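You operate a simulated robot arm through the tools that you are given. There is no shell and no other tool.

Carry out the task below with a simulated robot arm. There is one attempt and no reset: what you move stays moved.

Task
Close up the parts table: demagnetiser at LOW and off, spilt oil wiped, oil tray covered, vice loose.
Fine: use the rag and put it back; the blanks stay where they are. What is to be rubbed or washed off counts as gone when no trace of it is left.

Only the result counts: the job must be done as asked and must still hold three seconds after the hand-in. Knocking over, shifting, dropping, spilling or breaking anything else fails it.

Robot
A 7-joint arm with a two-finger gripper, fixed in place. Base frame: the origin is at the foot of the arm, x ahead of it, y to its left, z up; the work surface is at about z = 760. Readings come in mm, degrees, newtons and seconds.
With the tool pointing down near the work surface it reaches from about 280 to 740 mm from the base axis. Its first joint turns from -166.0 to 166.0 degrees. Payload 1.71 kg.
The TCP is the grasp point between the finger pads, 20 mm short of the fingertips. In the tool frame z runs along the fingers and y along their closing line. Largest opening 96 mm; the body of the gripper starts 113 mm behind the TCP.
Orientation is that of the tool frame in the base frame, as [roll, pitch, yaw] about the fixed x, y, z axes, in that order (R = Rz(yaw) Ry(pitch) Rx(roll)). With the fingers straight down and closing along the base's y, the tool's x points along the base's -x, its y along +y and its z along -z.

Tools
- The arm moves only by the tool apply_moves. Its argument "rows" is a list that holds one entry, the list of rows, each a list of 7 numbers: the shift along the tool's x, y, z in units of 200 mm (1.0 is 200 mm), then the turn, a rotation vector about the tool's x, y, z in units of 60 degrees (1.0 is 60 degrees), then the opening, from 0 (shut) to 1 (fully open). In form: [[[x, y, z, wx, wy, wz, gripper], ...]]. A call has 1 to 20 rows; each row is the pose to reach, as a shift and turn from the pose commanded when the call began, along the tool's axes at that moment. A call with a number of a shift or a turn outside -1 to 1 is refused whole. Each row takes 0.2 s and may step no farther than 50 mm and 8.6 degrees from the row before; otherwise, or with a gripper value out of range, the whole call is refused. A pose out of reach is approached as far as the arm can. The call stops where the force on the tool passes 40 N (or 10 N more than at its start, if that is more) or the arm is blocked; 0.2 s more then pass. The fingers move at their own pace (about 153 mm/s each) and stop on an object; they squeeze with about 33 N. The grip force told is the motor's: it shows also when the fingers shut on nothing. Time passes only in rows, and 0.2 s behind the last, so rows that repeat a pose let the fingers close. The reply holds the time, the measured pose of the TCP, the force on the tool along the base axes, the opening and the grip force, in the units named above and with some noise, with the torque about the TCP (base axes, N m) and any sound that the robot's microphone picked up, and new pictures: "views" is both (left out), scene, wrist or none.
- Cameras (640 x 400 px; columns grow to the right, rows downward): "scene" is fixed at [48.5, 651.7, 1497.8]; the picture's right is [-0.64, -0.77, 0.00], its down [-0.49, 0.41, -0.77] and it looks along [0.59, -0.50, -0.63] (base axes); focal length 357 px, centre (320, 200). "wrist" rides on the gripper at [66, 14, -145] in the tool frame; the picture's right is [-0.21, 0.98, 0.00], its down [-0.88, -0.19, -0.44] and it looks along [-0.44, -0.09, 0.90] (tool axes); focal length 275 px, centre (320, 200). There is no depth. A picture from a camera that has moved, and an enlarged one, comes with that camera's place and axes in the base frame and with its lens.
- slide_trunk(by): slides the trunk up (or, below 0, down) by that many mm; the arm rides with it, the base frame stays. It gives what a move gives, with no picture.
- inspect(camera, box): a new picture of the part [left, top, right, bottom] of that camera's present view, enlarged. The clock stands still meanwhile.
- hand_in(): hands the job in; it is judged then, once.

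Nothing tells you positions but the pictures and the camera data. Unless the task says otherwise, let go and move clear before handing in.

The tools are called by a JSON object that holds its "name" and its "arguments". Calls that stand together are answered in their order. apply_moves: Moves the arm, as the interface text tells. Its arguments: {"type":"object","properties":{"rows":{"type":"array","items":{"type":"array","items":{"type":"array","items":{"type":"number"}}}},"views":{"type":"string","enum":["both","scene","wrist","none"]}},"required":["rows"]} The other tools are called the same way: slide_trunk (by) slides the trunk up or down; inspect (camera, box) takes an enlarged picture of a part of a camera's view; hand_in () hands the job in.

At the start:

```text
time: 0.0
position: [417.6, 295.7, 1168.0]
orientation: [-180.0, -0.1, -179.9]
wrist_force: [0.3, -0.6, 0.6]
torque: [0.01, -0.02, 0.0]
opening: 96.1
gripper_force: 0.1
trunk travel left (down, up): [-300.0, 86.0]
```

scene: 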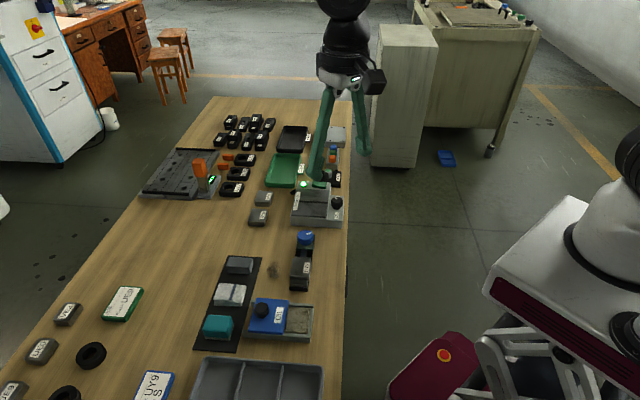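
wrist: 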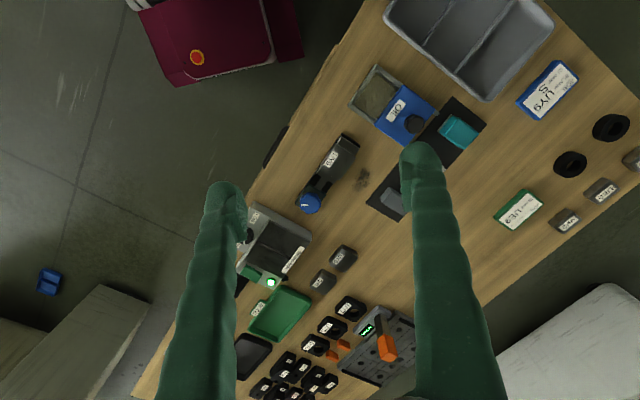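

I see a parts table with a grey device with a green light, a vice with a blue knob, an oil tray with a blue cover, and a dark mat holding blocks and a teal rag. I will enlarge the pictures to identify each of them.

{"name": "inspect", "arguments": {"camera": "scene", "box": [180, 220, 340, 380]}}

{"name": "inspect", "arguments": {"camera": "scene", "box": [240, 110, 370, 240]}}

{"name": "inspect", "arguments": {"camera": "wrist", "box": [340, 60, 500, 220]}}

{"name": "inspect", "arguments": {"camera": "wrist", "box": [230, 130, 380, 300]}}

{"name": "inspect", "arguments": {"camera": "scene", "box": [130, 100, 290, 230]}}

```text
2.50 times, centred on (260, 300) of scene
camera zoom: at [48.5, 651.7, 1497.8], right [-0.64, -0.77, 0.0], down [-0.49, 0.41, -0.77], along [0.59, -0.5, -0.63], focal length 892 px, centre (470, -50)
```

zoom: 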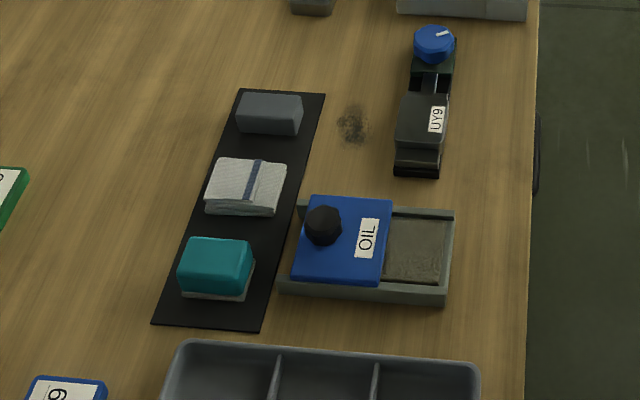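

```text
3.08 times, centred on (305, 175) of scene
camera zoom: at [48.5, 651.7, 1497.8], right [-0.64, -0.77, 0.0], down [-0.49, 0.41, -0.77], along [0.59, -0.5, -0.63], focal length 1098 px, centre (366, 277)
```

zoom: 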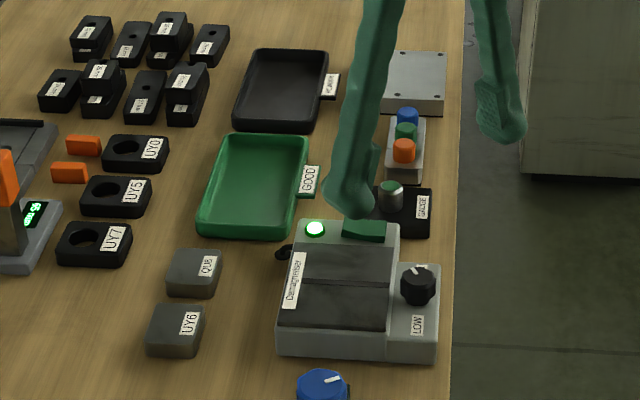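

```text
2.50 times, centred on (420, 140) of wrist
camera zoom: at [353.7, 309.8, 1313.5], right [0.21, 0.98, 0.0], down [0.88, -0.18, 0.44], along [0.43, -0.09, -0.9], focal length 688 px, centre (70, 350)
```

zoom: 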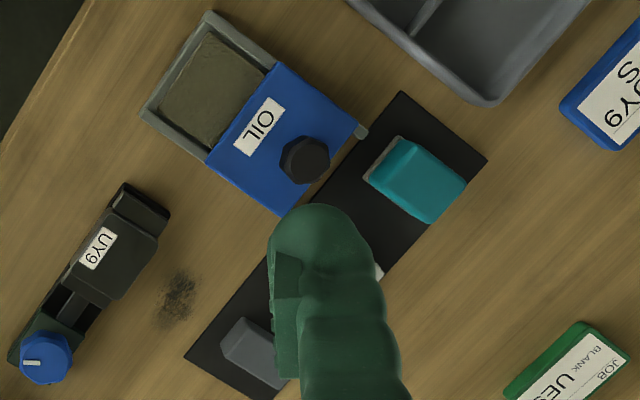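

```text
2.35 times, centred on (305, 215) of wrist
camera zoom: at [353.7, 309.8, 1313.5], right [0.21, 0.98, 0.0], down [0.88, -0.18, 0.44], along [0.43, -0.09, -0.9], focal length 648 px, centre (355, 165)
```

zoom: 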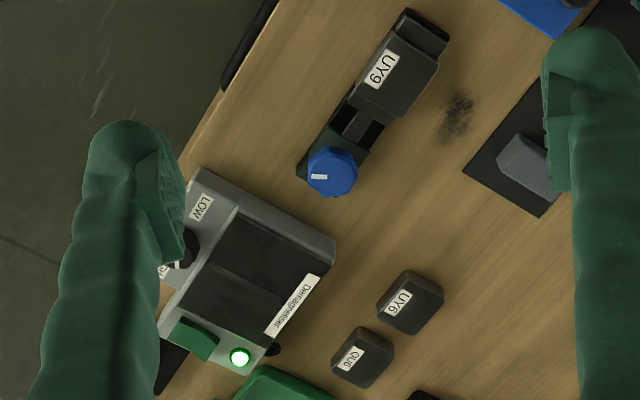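

```text
3.08 times, centred on (210, 165) of scene
camera zoom: at [48.5, 651.7, 1497.8], right [-0.64, -0.77, 0.0], down [-0.49, 0.41, -0.77], along [0.59, -0.5, -0.63], focal length 1098 px, centre (658, 308)
```

zoom: 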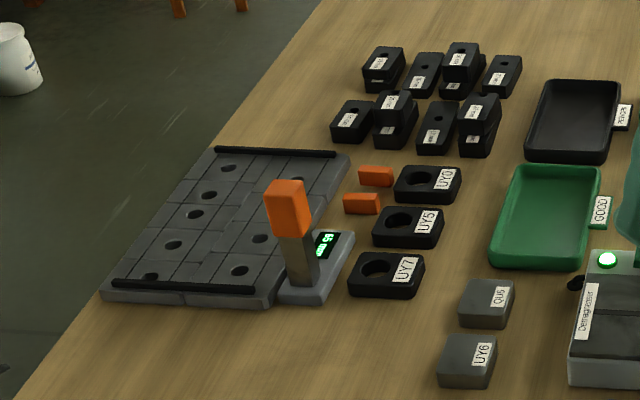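

The table runs at about 45° to the base. I put the spill near (592,353), the rag (white folded cloth) near (584,480), the vice just on the arm's side of the spill, and the demagnetiser near (680,130). Next I move the wrist over the demagnetiser for a closer look.

{"name": "apply_moves", "arguments": {"rows": [[[-0.07, -0.16, 0.14, 0, 0, 0, 1], [-0.14, -0.33, 0.28, 0, 0, 0, 1], [-0.21, -0.49, 0.42, 0, 0, 0, 1], [-0.27, -0.65, 0.56, 0, 0, 0, 1], [-0.34, -0.82, 0.7, 0, 0, 0, 1], [-0.41, -0.98, 0.84, 0, 0, 0, 1], [-0.41, -0.98, 0.84, 0, 0, 0, 1]]]}}

```text
time: 1.6
position: [484.4, 100.4, 1006.7]
orientation: [179.9, 0.8, -179.9]
wrist_force: [-0.1, -0.2, -0.5]
torque: [-0.02, -0.03, 0.02]
opening: 96.1
gripper_force: 0.1
trunk travel left (down, up): [-300.0, 86.0]
camera wrist: at [416.3, 113.5, 1151.3], right [0.2, 0.98, 0.0], down [0.87, -0.18, 0.46], along [0.45, -0.09, -0.89], focal length 275 px, centre (320, 200)
```

scene: 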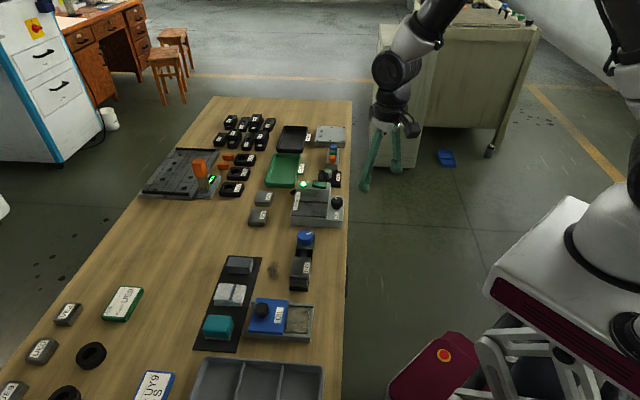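
wrist: 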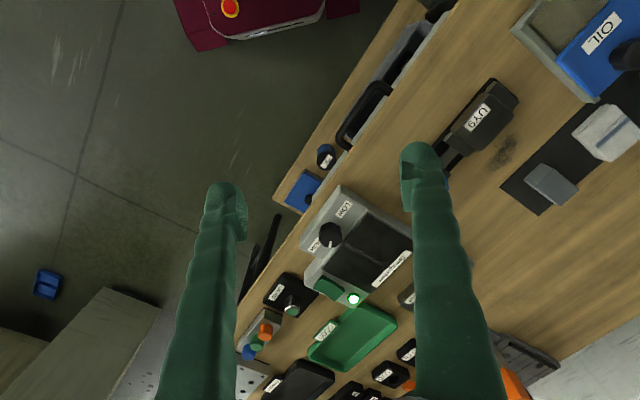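

{"name": "inspect", "arguments": {"camera": "wrist", "box": [270, 170, 420, 320]}}

{"name": "inspect", "arguments": {"camera": "scene", "box": [280, 150, 360, 240]}}

{"name": "inspect", "arguments": {"camera": "wrist", "box": [410, 60, 640, 220]}}

```text
2.67 times, centred on (345, 245) of wrist
camera zoom: at [416.3, 113.5, 1151.3], right [0.2, 0.98, 0.0], down [0.87, -0.18, 0.46], along [0.45, -0.09, -0.89], focal length 734 px, centre (253, 80)
```

zoom: 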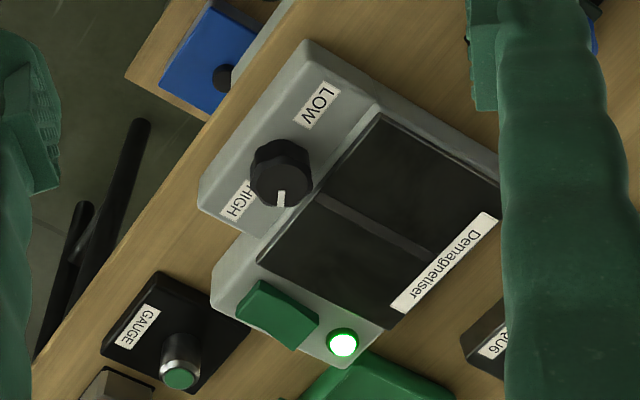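

```text
4.44 times, centred on (320, 195) of scene
camera zoom: at [48.5, 651.7, 1497.8], right [-0.64, -0.77, 0.0], down [-0.49, 0.41, -0.77], along [0.59, -0.5, -0.63], focal length 1586 px, centre (320, 222)
```

zoom: 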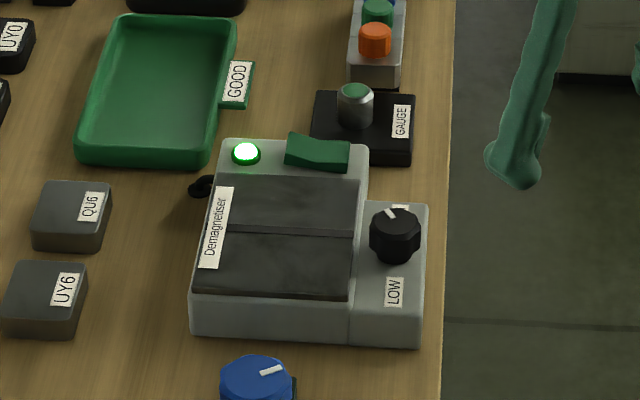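

```text
2.50 times, centred on (525, 140) of wrist
camera zoom: at [416.3, 113.5, 1151.3], right [0.2, 0.98, 0.0], down [0.87, -0.18, 0.46], along [0.45, -0.09, -0.89], focal length 688 px, centre (-192, 350)
```

zoom: 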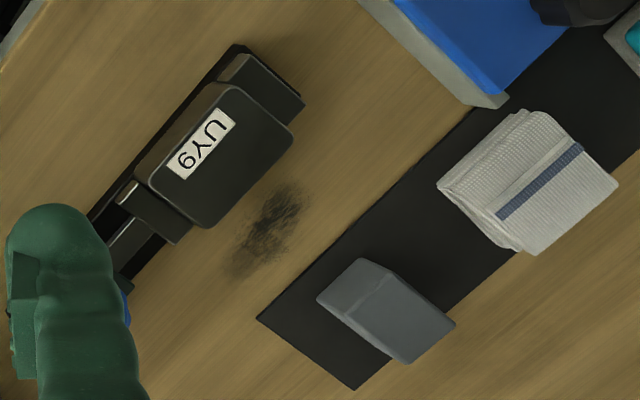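

The dial points near HIGH, the rocker is on, and the text faces the near edge, so LOW is a counterclockwise turn. Next I square the wrist to the table (yaw 45°) and look at the tray and vice.

{"name": "apply_moves", "arguments": {"rows": [[[0.07, 0.14, 0, 0, 0, -0.107, 1], [0.15, 0.28, 0, 0, 0, -0.214, 1], [0.22, 0.42, 0, 0, 0, -0.321, 1], [0.3, 0.56, 0, 0, 0, -0.429, 1], [0.37, 0.7, 0, 0, 0, -0.536, 1], [0.45, 0.84, 0, 0, 0, -0.643, 1], [0.52, 0.98, 0, 0, 0, -0.75, 1], [0.52, 0.98, 0, 0, 0, -0.75, 1], [0.52, 0.98, 0, 0, 0, -0.75, 1]]]}}

```text
time: 3.6
position: [380.8, 293.3, 1005.9]
orientation: [-179.5, 0.6, -134.9]
wrist_force: [0.2, -0.2, 0.1]
torque: [-0.02, 0.01, -0.01]
opening: 95.9
gripper_force: 0.2
trunk travel left (down, up): [-300.0, 86.0]
camera wrist: at [323.3, 256.2, 1150.2], right [-0.55, 0.84, -0.01], down [0.74, 0.49, 0.46], along [0.38, 0.24, -0.89], focal length 275 px, centre (320, 200)
```

scene: 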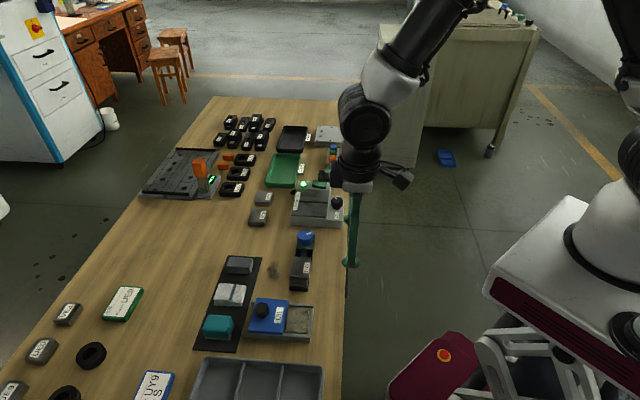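
wrist: 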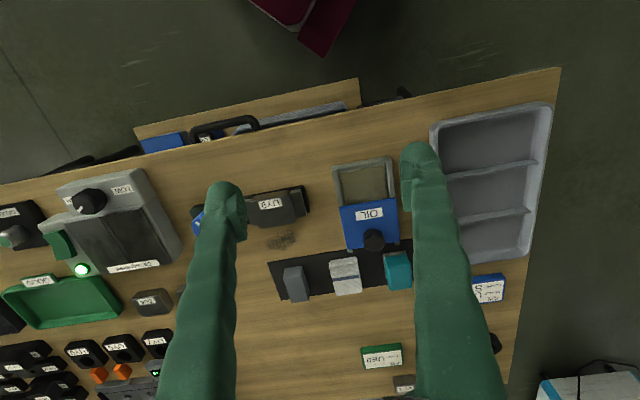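

{"name": "inspect", "arguments": {"camera": "wrist", "box": [310, 130, 430, 270]}}

{"name": "inspect", "arguments": {"camera": "wrist", "box": [180, 160, 330, 280]}}

{"name": "inspect", "arguments": {"camera": "wrist", "box": [30, 150, 190, 290]}}

{"name": "inspect", "arguments": {"camera": "scene", "box": [230, 280, 330, 360]}}

{"name": "inspect", "arguments": {"camera": "scene", "box": [260, 220, 340, 300]}}

```text
2.86 times, centred on (370, 200) of wrist
camera zoom: at [323.3, 256.2, 1150.2], right [-0.55, 0.84, -0.01], down [0.74, 0.49, 0.46], along [0.38, 0.24, -0.89], focal length 786 px, centre (177, 200)
```

zoom: 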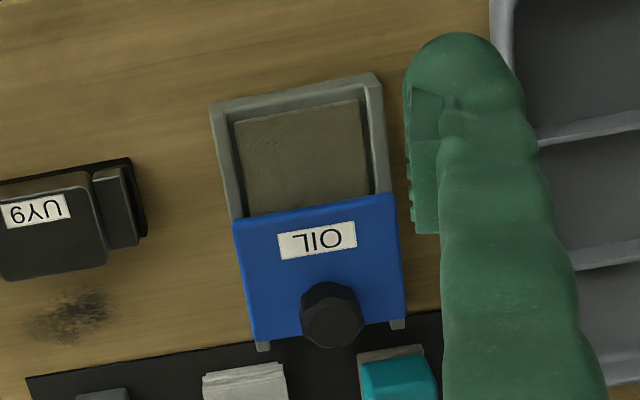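

```text
3.33 times, centred on (255, 220) of wrist
camera zoom: at [323.3, 256.2, 1150.2], right [-0.55, 0.84, -0.01], down [0.74, 0.49, 0.46], along [0.38, 0.24, -0.89], focal length 918 px, centre (537, 133)
```

zoom: 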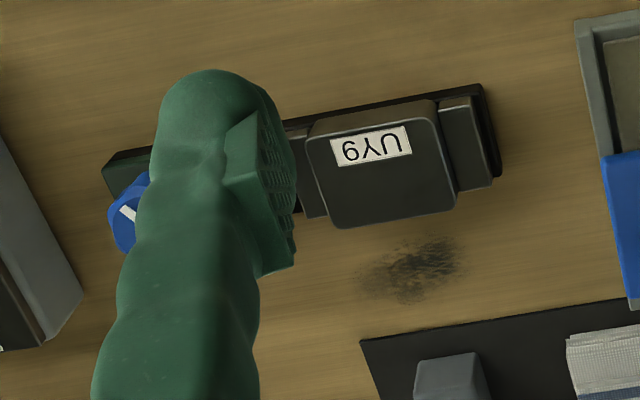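

```text
2.86 times, centred on (110, 220) of wrist
camera zoom: at [323.3, 256.2, 1150.2], right [-0.55, 0.84, -0.01], down [0.74, 0.49, 0.46], along [0.38, 0.24, -0.89], focal length 786 px, centre (920, 143)
```

zoom: 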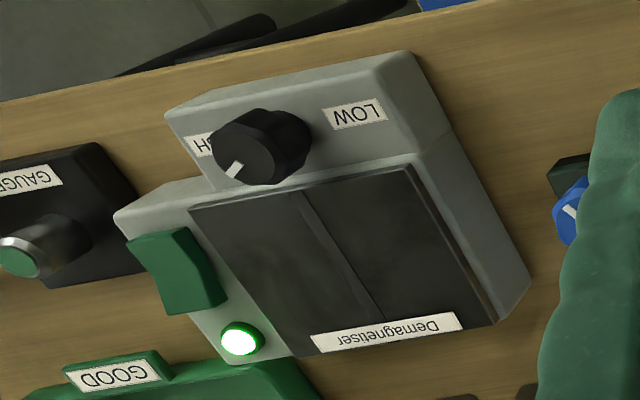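

```text
5.00 times, centred on (280, 320) of scene
camera zoom: at [48.5, 651.7, 1497.8], right [-0.64, -0.77, 0.0], down [-0.49, 0.41, -0.77], along [0.59, -0.5, -0.63], focal length 1785 px, centre (520, -400)
```

zoom: 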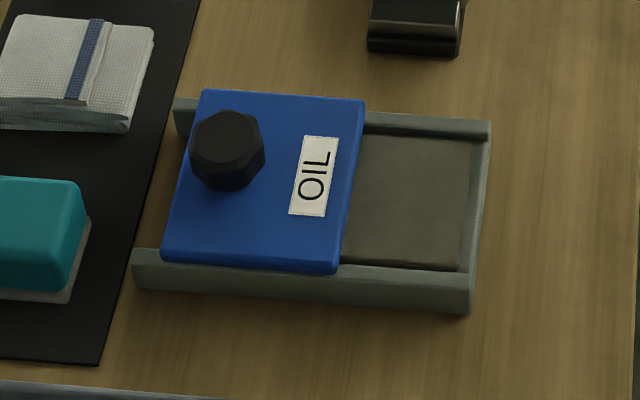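

```text
5.00 times, centred on (300, 260) of scene
camera zoom: at [48.5, 651.7, 1497.8], right [-0.64, -0.77, 0.0], down [-0.49, 0.41, -0.77], along [0.59, -0.5, -0.63], focal length 1785 px, centre (420, -100)
```

zoom: 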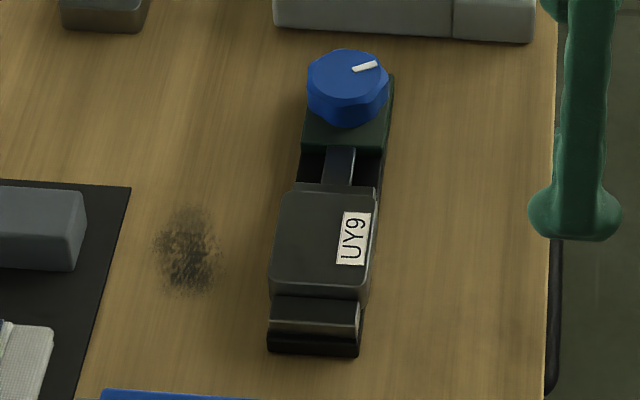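

The lid slides on rails toward the robot, and the vice and dial knobs both turn about vertical axes. With the tool now square to the table, I put the rag about 750 mm straight out, at the edge of reach. Next I move toward it at height to test the reach.

{"name": "apply_moves", "arguments": {"rows": [[[-0.17, -0.01, 0.05, 0, 0, 0, 1], [-0.34, -0.02, 0.1, 0, 0, 0, 1], [-0.5, -0.03, 0.15, 0, 0, 0, 1], [-0.67, -0.04, 0.2, 0, 0, 0, 1], [-0.84, -0.05, 0.25, 0, 0, 0, 1], [-1.0, -0.06, 0.3, 0, 0, 0, 1], [-1.0, -0.06, 0.3, 0, 0, 0, 1], [-1.0, -0.06, 0.3, 0, 0, 0, 1]]]}}

```text
time: 5.4
position: [532.1, 429.7, 950.1]
orientation: [-179.4, 0.6, -135.0]
wrist_force: [0.6, -0.1, 0.0]
torque: [0.0, 0.01, 0.03]
opening: 95.8
gripper_force: 0.1
trunk travel left (down, up): [-300.0, 86.0]
camera wrist: at [474.5, 392.7, 1094.4], right [-0.55, 0.84, -0.01], down [0.74, 0.49, 0.46], along [0.38, 0.24, -0.89], focal length 275 px, centre (320, 200)
```

scene: 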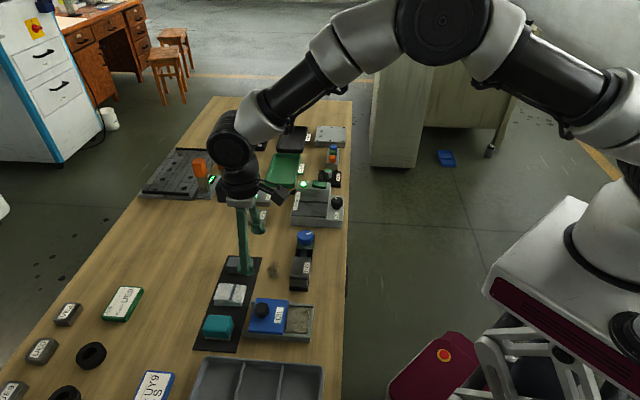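
wrist: 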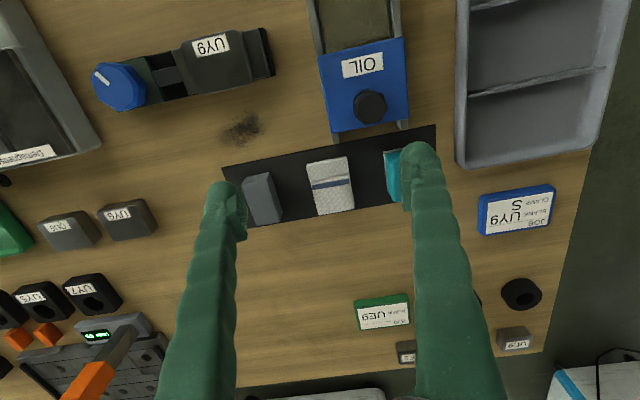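

The wrist camera confirms the rag: about 50 mm wide, centred near (585,479), 755 mm straight out, with clear gaps to its neighbours. Next I narrow the fingers a little and come lower above it.

{"name": "apply_moves", "arguments": {"rows": [[[-0.11, -0.004, 0.17, 0, 0, 0, 0.78], [-0.22, -0.009, 0.34, 0, 0, 0, 0.78], [-0.325, -0.013, 0.5, 0, 0, 0, 0.78], [-0.325, -0.013, 0.5, 0, 0, 0, 0.78], [-0.325, -0.013, 0.5, 0, 0, 0, 0.78]]]}}

```text
time: 6.6
position: [584.4, 477.3, 850.4]
orientation: [-179.5, 0.5, -134.9]
wrist_force: [0.0, -0.2, -1.3]
torque: [0.01, -0.01, 0.03]
opening: 74.9
gripper_force: 0.0
trunk travel left (down, up): [-300.0, 86.0]
camera wrist: at [526.5, 440.8, 994.7], right [-0.55, 0.84, -0.01], down [0.74, 0.49, 0.45], along [0.38, 0.24, -0.89], focal length 275 px, centre (320, 200)
```

scene: 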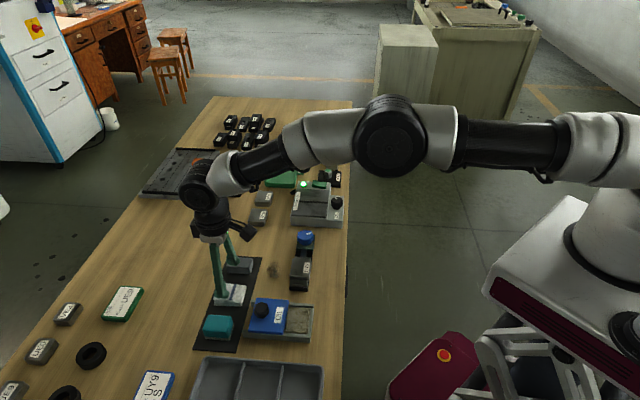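
wrist: 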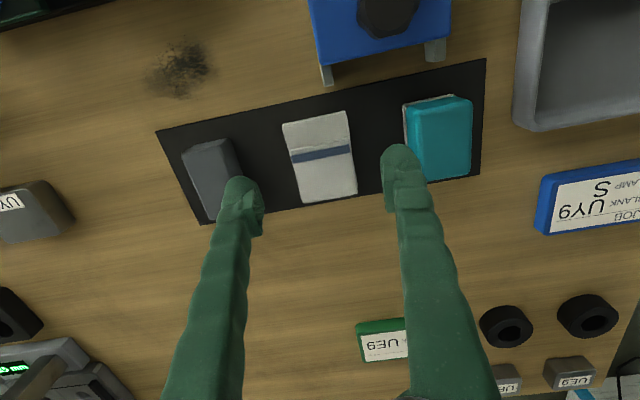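

The arm reaches the spot above the rag well, and the TCP is centred on it. Next I lower straight down with the trunk.

{"name": "slide_trunk", "arguments": {"by": -60}}

{"name": "inspect", "arguments": {"camera": "wrist", "box": [160, 40, 500, 250]}}

```text
time: 7.6
position: [583.6, 476.9, 790.8]
orientation: [-179.6, 0.5, -135.0]
wrist_force: [-0.7, -1.4, 0.3]
torque: [-0.01, -0.01, 0.02]
opening: 75.0
gripper_force: 0.1
trunk travel left (down, up): [-240.0, 146.0]
```

```text
1.88 times, centred on (330, 145) of wrist
camera zoom: at [526.0, 440.7, 935.1], right [-0.55, 0.84, -0.01], down [0.74, 0.49, 0.45], along [0.38, 0.24, -0.89], focal length 518 px, centre (301, 304)
```

zoom: 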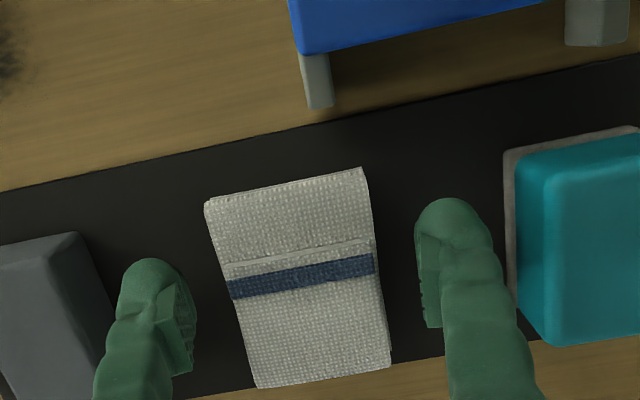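

{"name": "apply_moves", "arguments": {"rows": [[[0, 0, 0.03, 0, 0, 0, 0.78], [0, 0, 0.03, 0, 0, 0, 0.3], [0, 0, 0.03, 0, 0, 0, 0.3], [0, 0, 0.03, 0, 0, 0, 0.3]]]}}

```text
time: 8.6
position: [584.8, 478.2, 783.6]
orientation: [-179.6, 0.5, -134.9]
wrist_force: [-0.3, 1.2, -0.1]
torque: [0.05, -0.02, -0.01]
opening: 48.7
gripper_force: 32.7
trunk travel left (down, up): [-240.0, 146.0]
camera wrist: at [527.0, 441.5, 928.7], right [-0.55, 0.84, -0.01], down [0.74, 0.49, 0.45], along [0.38, 0.24, -0.89], focal length 275 px, centre (320, 200)
```

scene: 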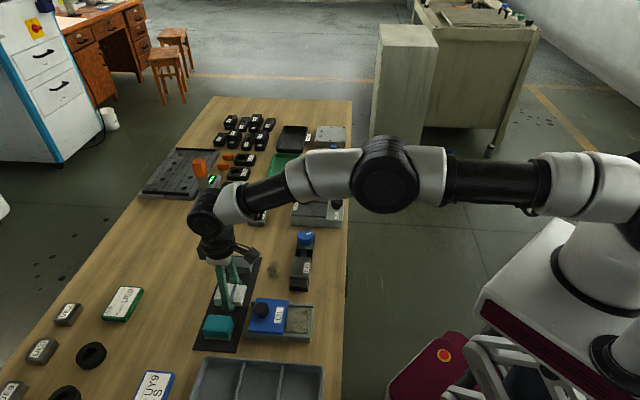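
wrist: 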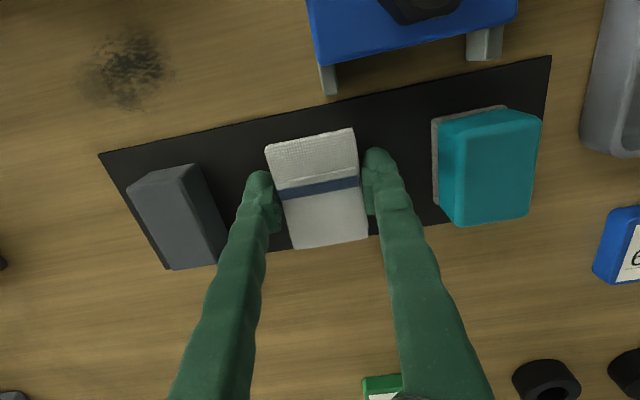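

The rag is gripped (48.7 mm, 33 N). Next I lift it and carry it above the stain, centred near (590,353) and spanning about 62 × 38 mm, keeping clear of the vice and the grey block.

{"name": "apply_moves", "arguments": {"rows": [[[0, 0, -0.15, 0, 0, 0, 0.3], [0, 0, -0.3, 0, 0, 0, 0.3], [0.11, -0.115, -0.3, 0, 0, 0, 0.3], [0.226, -0.231, -0.3, 0, 0, 0, 0.3], [0.34, -0.347, -0.3, 0, 0, 0, 0.3], [0.4535, -0.463, -0.3, 0, 0, 0, 0.3], [0.4535, -0.463, -0.3, 0, 0, 0, 0.3]]]}}

```text
time: 10.2
position: [580.2, 343.5, 845.4]
orientation: [-179.4, 0.6, -134.9]
wrist_force: [0.7, -0.2, -0.4]
torque: [-0.02, -0.02, 0.01]
opening: 28.6
gripper_force: 0.1
trunk travel left (down, up): [-240.0, 146.0]
camera wrist: at [522.2, 307.1, 990.0], right [-0.55, 0.84, -0.01], down [0.74, 0.49, 0.46], along [0.38, 0.24, -0.89], focal length 275 px, centre (320, 200)
```

scene: 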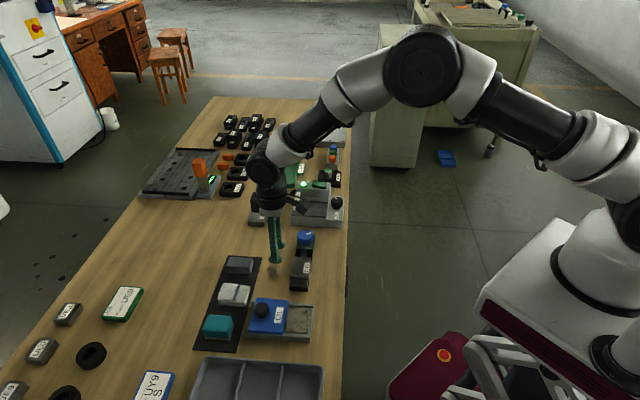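
wrist: 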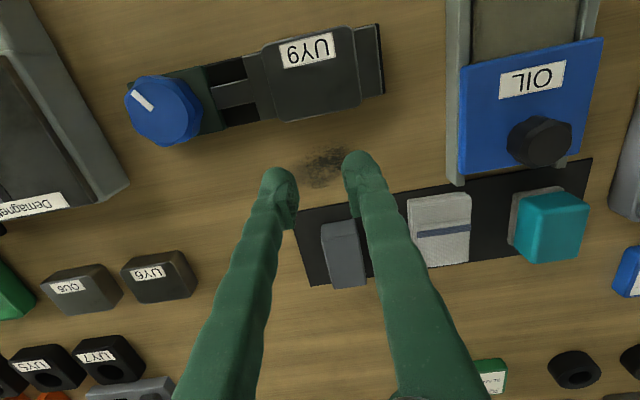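

The rag slipped out of the fingers. I'll look closely at where it lies now.

{"name": "inspect", "arguments": {"camera": "wrist", "box": [280, 130, 600, 300]}}

{"name": "inspect", "arguments": {"camera": "scene", "box": [190, 250, 290, 360]}}

```text
2.00 times, centred on (440, 215) of wrist
camera zoom: at [522.2, 307.1, 990.0], right [-0.55, 0.84, -0.01], down [0.74, 0.49, 0.46], along [0.38, 0.24, -0.89], focal length 551 px, centre (80, 170)
```

zoom: 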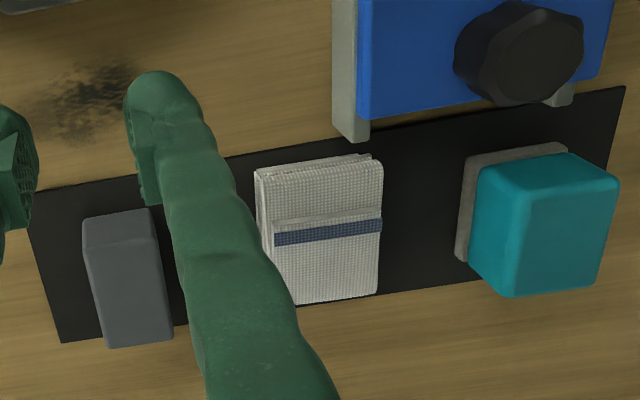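

```text
3.64 times, centred on (240, 305) of scene
camera zoom: at [48.5, 651.7, 1497.8], right [-0.64, -0.77, 0.0], down [-0.49, 0.41, -0.77], along [0.59, -0.5, -0.63], focal length 1298 px, centre (611, -182)
```

zoom: 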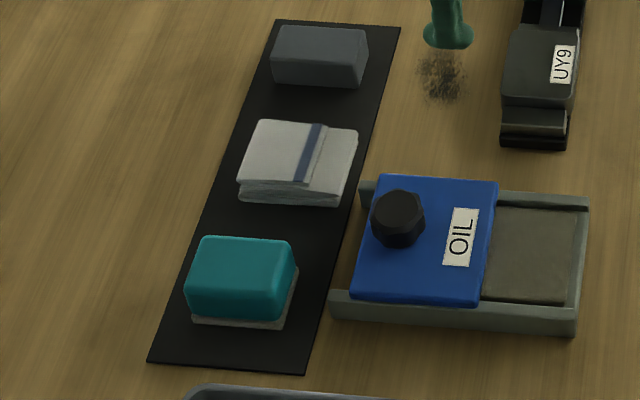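

The rag still lies on the mat, about 9 mm nearer the robot than before. Next I go back over it, reach lower, and close the fingers fully.

{"name": "apply_moves", "arguments": {"rows": [[[-0.115, 0.118, 0, 0, 0, 0, 0.78], [-0.23, 0.236, 0, 0, 0, 0, 0.78], [-0.345, 0.354, 0, 0, 0, 0, 0.78], [-0.46, 0.472, 0, 0, 0, 0, 0.78], [-0.46, 0.472, 0.1, 0, 0, 0, 0.78], [-0.46, 0.472, 0.2, 0, 0, 0, 0.78], [-0.46, 0.472, 0.26, 0, 0, 0, 0.78], [-0.46, 0.472, 0.26, 0, 0, 0, 0.78]]], "views": "wrist"}}

```text
time: 12.0
position: [580.9, 479.4, 792.6]
orientation: [-179.5, 0.6, -134.9]
wrist_force: [0.2, -0.4, 0.5]
torque: [0.02, 0.03, -0.02]
opening: 74.6
gripper_force: 0.1
trunk travel left (down, up): [-240.0, 146.0]
camera wrist: at [524.9, 442.6, 936.5], right [-0.55, 0.84, -0.01], down [0.74, 0.49, 0.45], along [0.38, 0.24, -0.89], focal length 275 px, centre (320, 200)
```

wrist: 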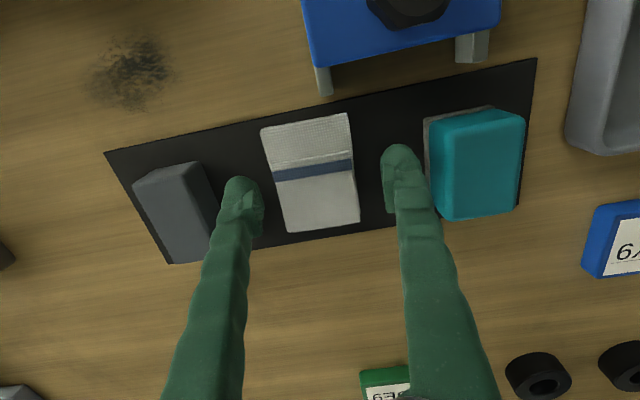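

{"name": "apply_moves", "arguments": {"rows": [[[0.02, 0, 0.03, 0, 0, 0, 0.78], [0.02, 0, 0.05, 0, 0, 0, 0.78], [0.02, 0, 0.06, 0, 0, 0, 0.78], [0.02, 0, 0.06, 0, 0, 0, 0.78]]], "views": "none"}}

```text
time: 13.0
position: [579.9, 476.3, 780.8]
orientation: [-179.5, 0.5, -135.0]
wrist_force: [-0.9, 0.0, 1.6]
torque: [0.09, 0.05, 0.02]
opening: 75.1
gripper_force: 0.1
trunk travel left (down, up): [-240.0, 146.0]
```

{"name": "apply_moves", "arguments": {"rows": [[[0, 0, 0, 0, 0, 0, 0.4], [0, 0, 0, 0, 0, 0, 0], [0, 0, 0, 0, 0, 0, 0], [0, 0, 0, 0, 0, 0, 0], [0, 0, -0.03, 0, 0, 0, 0], [0, 0, -0.06, 0, 0, 0, 0], [0, 0, -0.09, 0, 0, 0, 0]]]}}

```text
time: 14.6
position: [579.5, 474.7, 798.2]
orientation: [-179.5, 0.5, -134.9]
wrist_force: [-0.1, 0.3, 0.0]
torque: [0.02, 0.0, 0.01]
opening: 49.3
gripper_force: 32.8
trunk travel left (down, up): [-240.0, 146.0]
camera wrist: at [521.6, 438.8, 943.2], right [-0.55, 0.84, -0.01], down [0.74, 0.49, 0.45], along [0.38, 0.24, -0.89], focal length 275 px, centre (320, 200)
```

scene: 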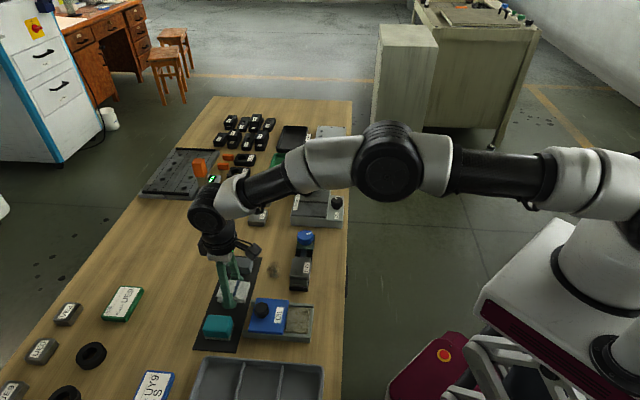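
wrist: 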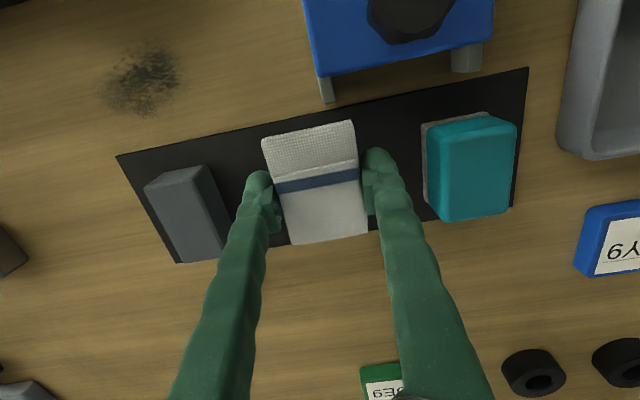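

The rag is held and has lifted with the hand. Next I raise it slowly a little more.

{"name": "apply_moves", "arguments": {"rows": [[[0, 0, -0.04, 0, 0, 0, 0], [0, 0, -0.08, 0, 0, 0, 0], [0, 0, -0.12, 0, 0, 0, 0]]], "views": "wrist"}}

```text
time: 15.4
position: [577.2, 475.1, 824.4]
orientation: [-179.5, 0.6, -134.9]
wrist_force: [-0.6, 0.0, 0.0]
torque: [0.0, -0.01, -0.02]
opening: 49.2
gripper_force: 33.2
trunk travel left (down, up): [-240.0, 146.0]
camera wrist: at [520.1, 438.5, 968.4], right [-0.55, 0.84, -0.01], down [0.74, 0.49, 0.46], along [0.38, 0.24, -0.89], focal length 275 px, centre (320, 200)
```

wrist: 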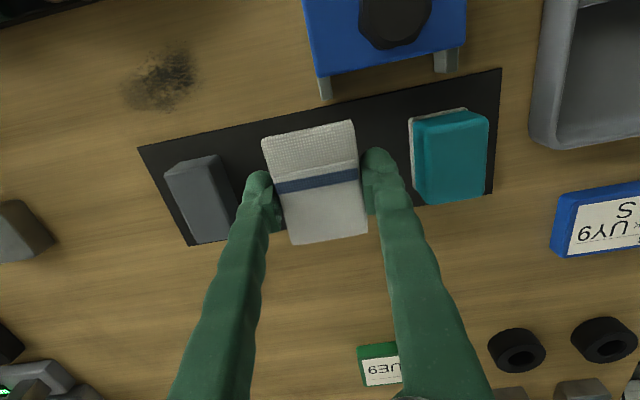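

The rag is held well. Next I carry it gently over the stain at this height.

{"name": "apply_moves", "arguments": {"rows": [[[0.03, -0.04, 0, 0, 0, 0, 0], [0.09, -0.12, 0, 0, 0, 0, 0], [0.16, -0.21, 0, 0, 0, 0, 0], [0.23, -0.3, 0, 0, 0, 0, 0], [0.3, -0.39, 0, 0, 0, 0, 0], [0.35, -0.455, 0, 0, 0, 0, 0], [0.365, -0.479, 0, 0, 0, 0, 0], [0.365, -0.479, 0, 0, 0, 0, 0]]]}}

```text
time: 17.2
position: [593.9, 353.3, 823.1]
orientation: [-179.5, 0.6, -134.8]
wrist_force: [-0.1, -0.4, -0.6]
torque: [0.0, 0.01, 0.0]
opening: 48.9
gripper_force: 33.0
trunk travel left (down, up): [-240.0, 146.0]
camera wrist: at [536.0, 316.5, 967.7], right [-0.55, 0.84, -0.01], down [0.74, 0.49, 0.46], along [0.38, 0.24, -0.89], focal length 275 px, centre (320, 200)
```

scene: 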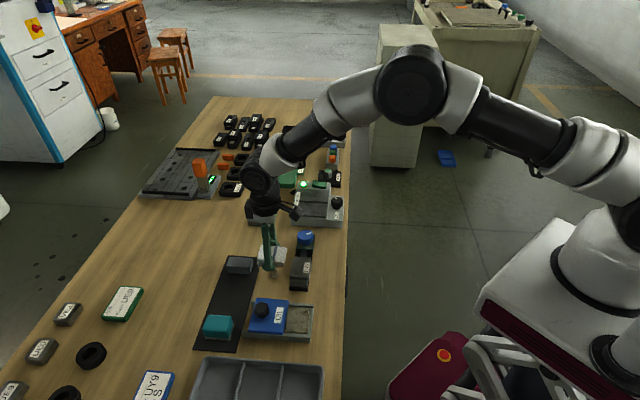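
wrist: 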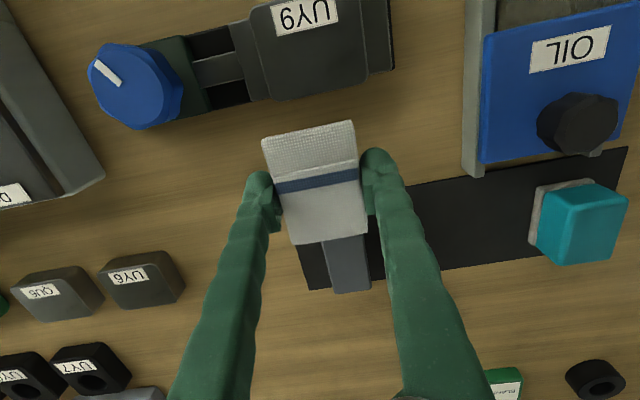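

{"name": "apply_moves", "arguments": {"rows": [[[0, 0, 0.05, 0, 0, 0, 0], [0, 0, 0.1, 0, 0, 0, 0], [0, 0, 0.15, 0, 0, 0, 0], [0, 0, 0.19, 0, 0, 0, 0], [0, 0, 0.21, 0, 0, 0, 0], [0, 0, 0.225, 0, 0, 0, 0], [0, 0, 0.225, 0, 0, 0, 0]]], "views": "none"}}

```text
time: 18.8
position: [594.6, 355.2, 779.6]
orientation: [-179.5, 0.7, -135.0]
wrist_force: [-0.6, -0.8, 8.3]
torque: [0.09, 0.24, 0.01]
opening: 48.7
gripper_force: 33.5
trunk travel left (down, up): [-240.0, 146.0]
```

The rag is on the stain with about 8 N of force. Next I rub back and forth along the table edge direction.

{"name": "apply_moves", "arguments": {"rows": [[[0, -0.08, 0, 0, 0, 0, 0], [0, -0.16, 0, 0, 0, 0, 0], [0, -0.22, 0, 0, 0, 0, 0], [0, -0.14, 0, 0, 0, 0, 0], [0, -0.06, 0, 0, 0, 0, 0], [0, 0.02, 0, 0, 0, 0, 0], [0, 0.1, 0, 0, 0, 0, 0], [0, 0.18, 0, 0, 0, 0, 0], [0, 0.24, 0, 0, 0, 0, 0], [0, 0.16, 0, 0, 0, 0, 0], [0, 0.08, 0, 0, 0, 0, 0], [0, 0, 0, 0, 0, 0, 0], [0, -0.08, 0, 0, 0, 0, 0], [0, -0.16, 0, 0, 0, 0, 0], [0, -0.22, 0, 0, 0, 0, 0], [0, -0.22, 0, 0, 0, 0, 0]]]}}

```text
time: 22.2
position: [623.8, 322.1, 779.3]
orientation: [-179.4, 0.6, -134.9]
wrist_force: [-5.8, 5.7, 12.8]
torque: [0.34, 0.42, 0.0]
opening: 49.1
gripper_force: 32.7
trunk travel left (down, up): [-240.0, 146.0]
camera wrist: at [566.0, 285.6, 923.8], right [-0.55, 0.84, -0.01], down [0.74, 0.49, 0.46], along [0.39, 0.24, -0.89], focal length 275 px, centre (320, 200)
```

scene: 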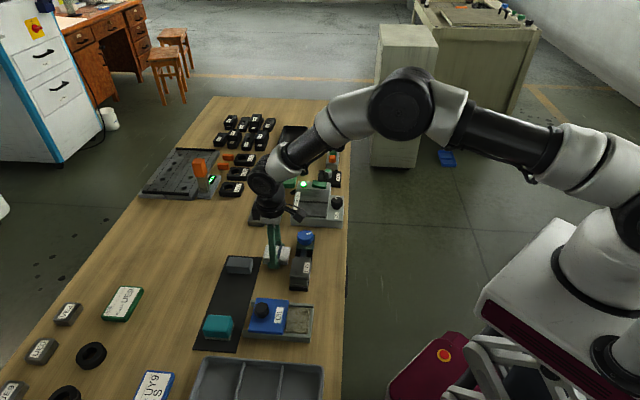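
wrist: 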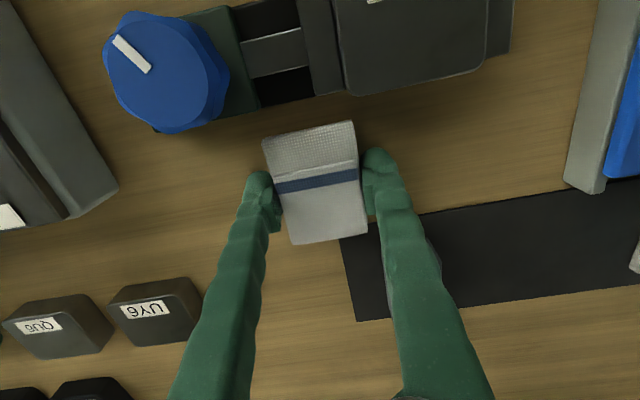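

{"name": "apply_moves", "arguments": {"rows": [[[0.03, 0.04, 0, 0, 0, 0, 0], [0.03, 0.12, 0, 0, 0, 0, 0], [0.03, 0.2, 0, 0, 0, 0, 0], [0.03, 0.28, 0, 0, 0, 0, 0], [0.03, 0.36, 0, 0, 0, 0, 0], [0.03, 0.44, 0, 0, 0, 0, 0], [-0.03, 0.46, 0, 0, 0, 0, 0], [-0.03, 0.38, 0, 0, 0, 0, 0], [-0.03, 0.3, 0, 0, 0, 0, 0], [-0.03, 0.22, 0, 0, 0, 0, 0], [-0.03, 0.14, 0, 0, 0, 0, 0], [-0.03, 0.06, 0, 0, 0, 0, 0], [0, 0.1, 0, 0, 0, 0, 0], [0, 0.18, 0, 0, 0, 0, 0], [0, 0.26, 0, 0, 0, 0, 0], [0, 0.34, 0, 0, 0, 0, 0], [0, 0.42, 0, 0, 0, 0, 0], [0, 0.46, 0, 0, 0, 0, 0]]]}}

```text
time: 23.7
position: [544.7, 385.0, 786.9]
orientation: [-178.7, 0.9, -135.0]
wrist_force: [0.7, 0.0, -0.4]
torque: [-0.04, -0.09, 0.01]
opening: 49.0
gripper_force: 32.8
trunk travel left (down, up): [-240.0, 146.0]
stopped in row 7: the force on the tool passed its limit at 46 N (the readings are from after the stop); the commanded pose is now the measured one
camera wrist: at [485.6, 348.5, 930.7], right [-0.55, 0.84, -0.02], down [0.74, 0.49, 0.46], along [0.4, 0.24, -0.89], focal length 275 px, centre (320, 200)
```

scene: 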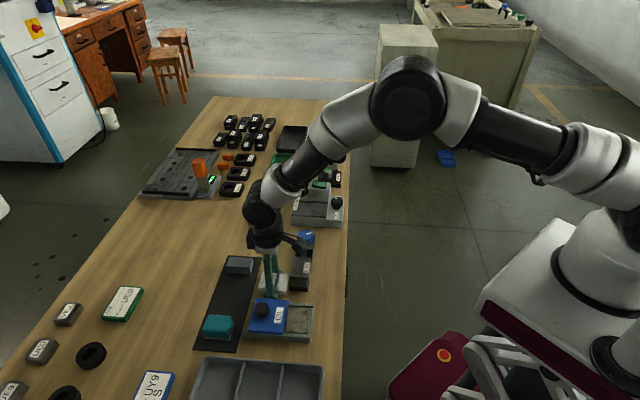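
wrist: 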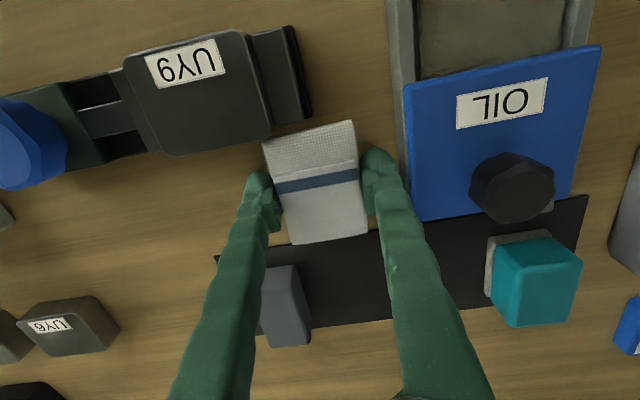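

The hand touched something near the tray as it swept left. I'll check that the tray and its neighbours have not shifted.

{"name": "inspect", "arguments": {"camera": "scene", "box": [230, 280, 330, 360]}}

{"name": "inspect", "arguments": {"camera": "scene", "box": [260, 220, 340, 300]}}

{"name": "inspect", "arguments": {"camera": "wrist", "box": [200, 60, 460, 260]}}

```text
5.00 times, centred on (280, 320) of scene
camera zoom: at [48.5, 651.7, 1497.8], right [-0.64, -0.77, 0.0], down [-0.49, 0.41, -0.77], along [0.59, -0.5, -0.63], focal length 1785 px, centre (520, -400)
```

zoom: 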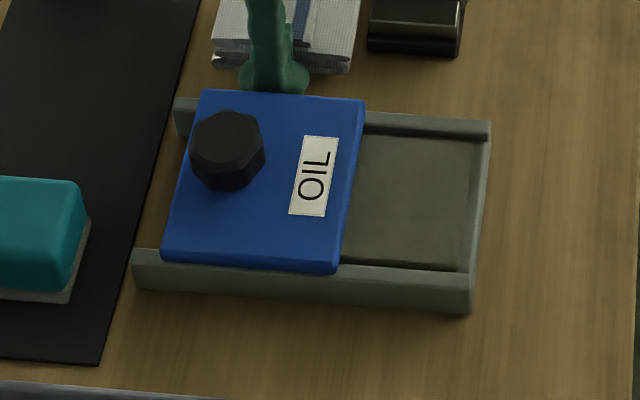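

```text
5.00 times, centred on (300, 260) of scene
camera zoom: at [48.5, 651.7, 1497.8], right [-0.64, -0.77, 0.0], down [-0.49, 0.41, -0.77], along [0.59, -0.5, -0.63], focal length 1785 px, centre (420, -100)
```

zoom: 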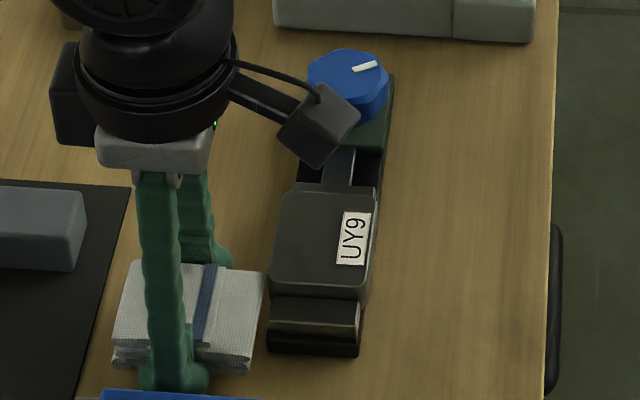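

```text
2.00 times, centred on (330, 160) of wrist
camera zoom: at [485.6, 348.5, 930.7], right [-0.55, 0.84, -0.02], down [0.74, 0.49, 0.46], along [0.4, 0.24, -0.89], focal length 551 px, centre (300, 280)
```

zoom: 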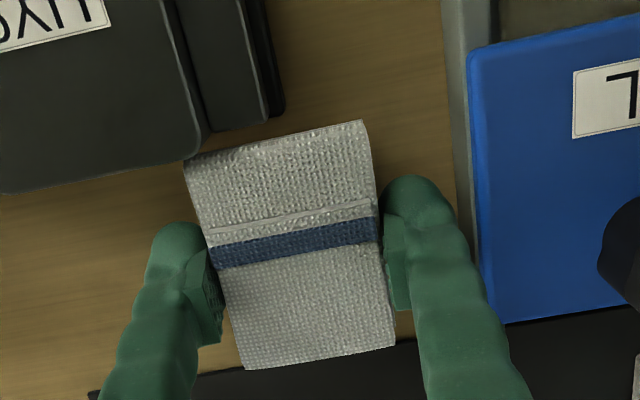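

Tray, lid, vice and blank are all exactly where they were. Next I lift the rag and move it aside to see whether the stain is gone.

{"name": "apply_moves", "arguments": {"rows": [[[-0.02, -0.02, -0.05, 0, 0, 0, 0], [-0.03, -0.03, -0.11, 0, 0, 0, 0], [-0.03, -0.03, -0.18, 0, 0, 0, 0], [-0.1, 0.02, -0.25, 0, 0, 0, 0], [-0.2, 0.1, -0.3, 0, 0, 0, 0], [-0.3, 0.18, -0.3, 0, 0, 0, 0], [-0.4, 0.22, -0.3, 0, 0, 0, 0], [-0.4, 0.22, -0.3, 0, 0, 0, 0]]]}}

{"name": "inspect", "arguments": {"camera": "scene", "box": [240, 230, 320, 300]}}

{"name": "inspect", "arguments": {"camera": "wrist", "box": [60, 20, 320, 200]}}

```text
time: 25.5
position: [573.2, 473.6, 847.1]
orientation: [-178.8, 1.0, -135.0]
wrist_force: [-0.1, -0.1, 0.0]
torque: [-0.02, -0.02, 0.03]
opening: 49.1
gripper_force: 33.0
trunk travel left (down, up): [-240.0, 146.0]
camera wrist: at [513.3, 437.2, 990.7], right [-0.55, 0.84, -0.02], down [0.74, 0.49, 0.46], along [0.4, 0.24, -0.89], focal length 275 px, centre (320, 200)
```

scene: 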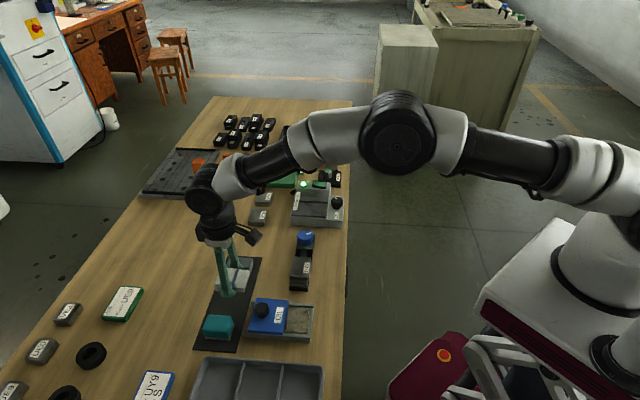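
wrist: 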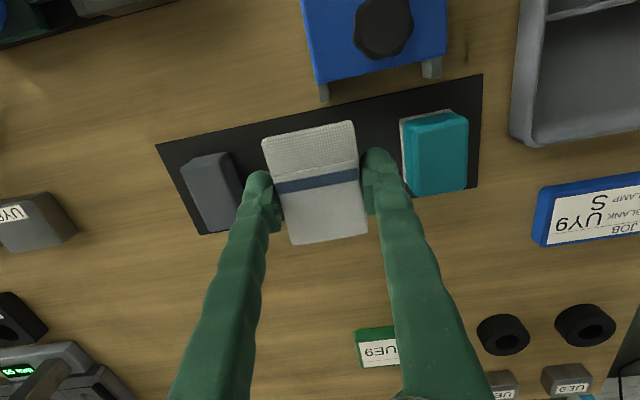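

```text
5.71 times, centred on (280, 265) of scene
camera zoom: at [48.5, 651.7, 1497.8], right [-0.64, -0.77, 0.0], down [-0.49, 0.41, -0.77], along [0.59, -0.5, -0.63], focal length 2040 px, centre (549, -171)
```

zoom: 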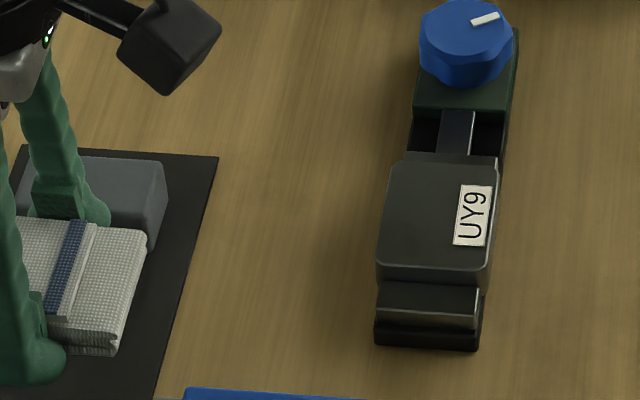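

```text
2.22 times, centred on (190, 110) of wrist
camera zoom: at [513.3, 437.2, 990.7], right [-0.55, 0.84, -0.02], down [0.74, 0.49, 0.46], along [0.4, 0.24, -0.89], focal length 612 px, centre (609, 400)
```

zoom: 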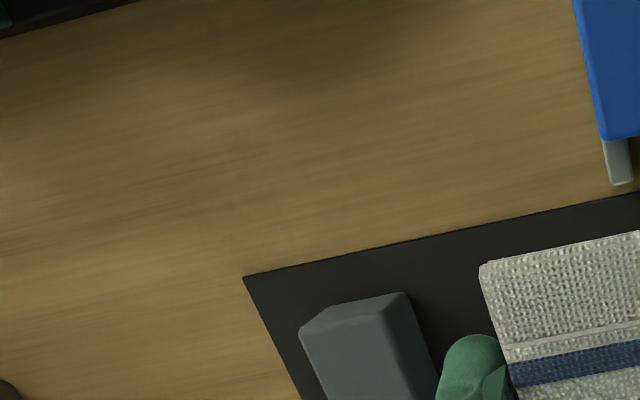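

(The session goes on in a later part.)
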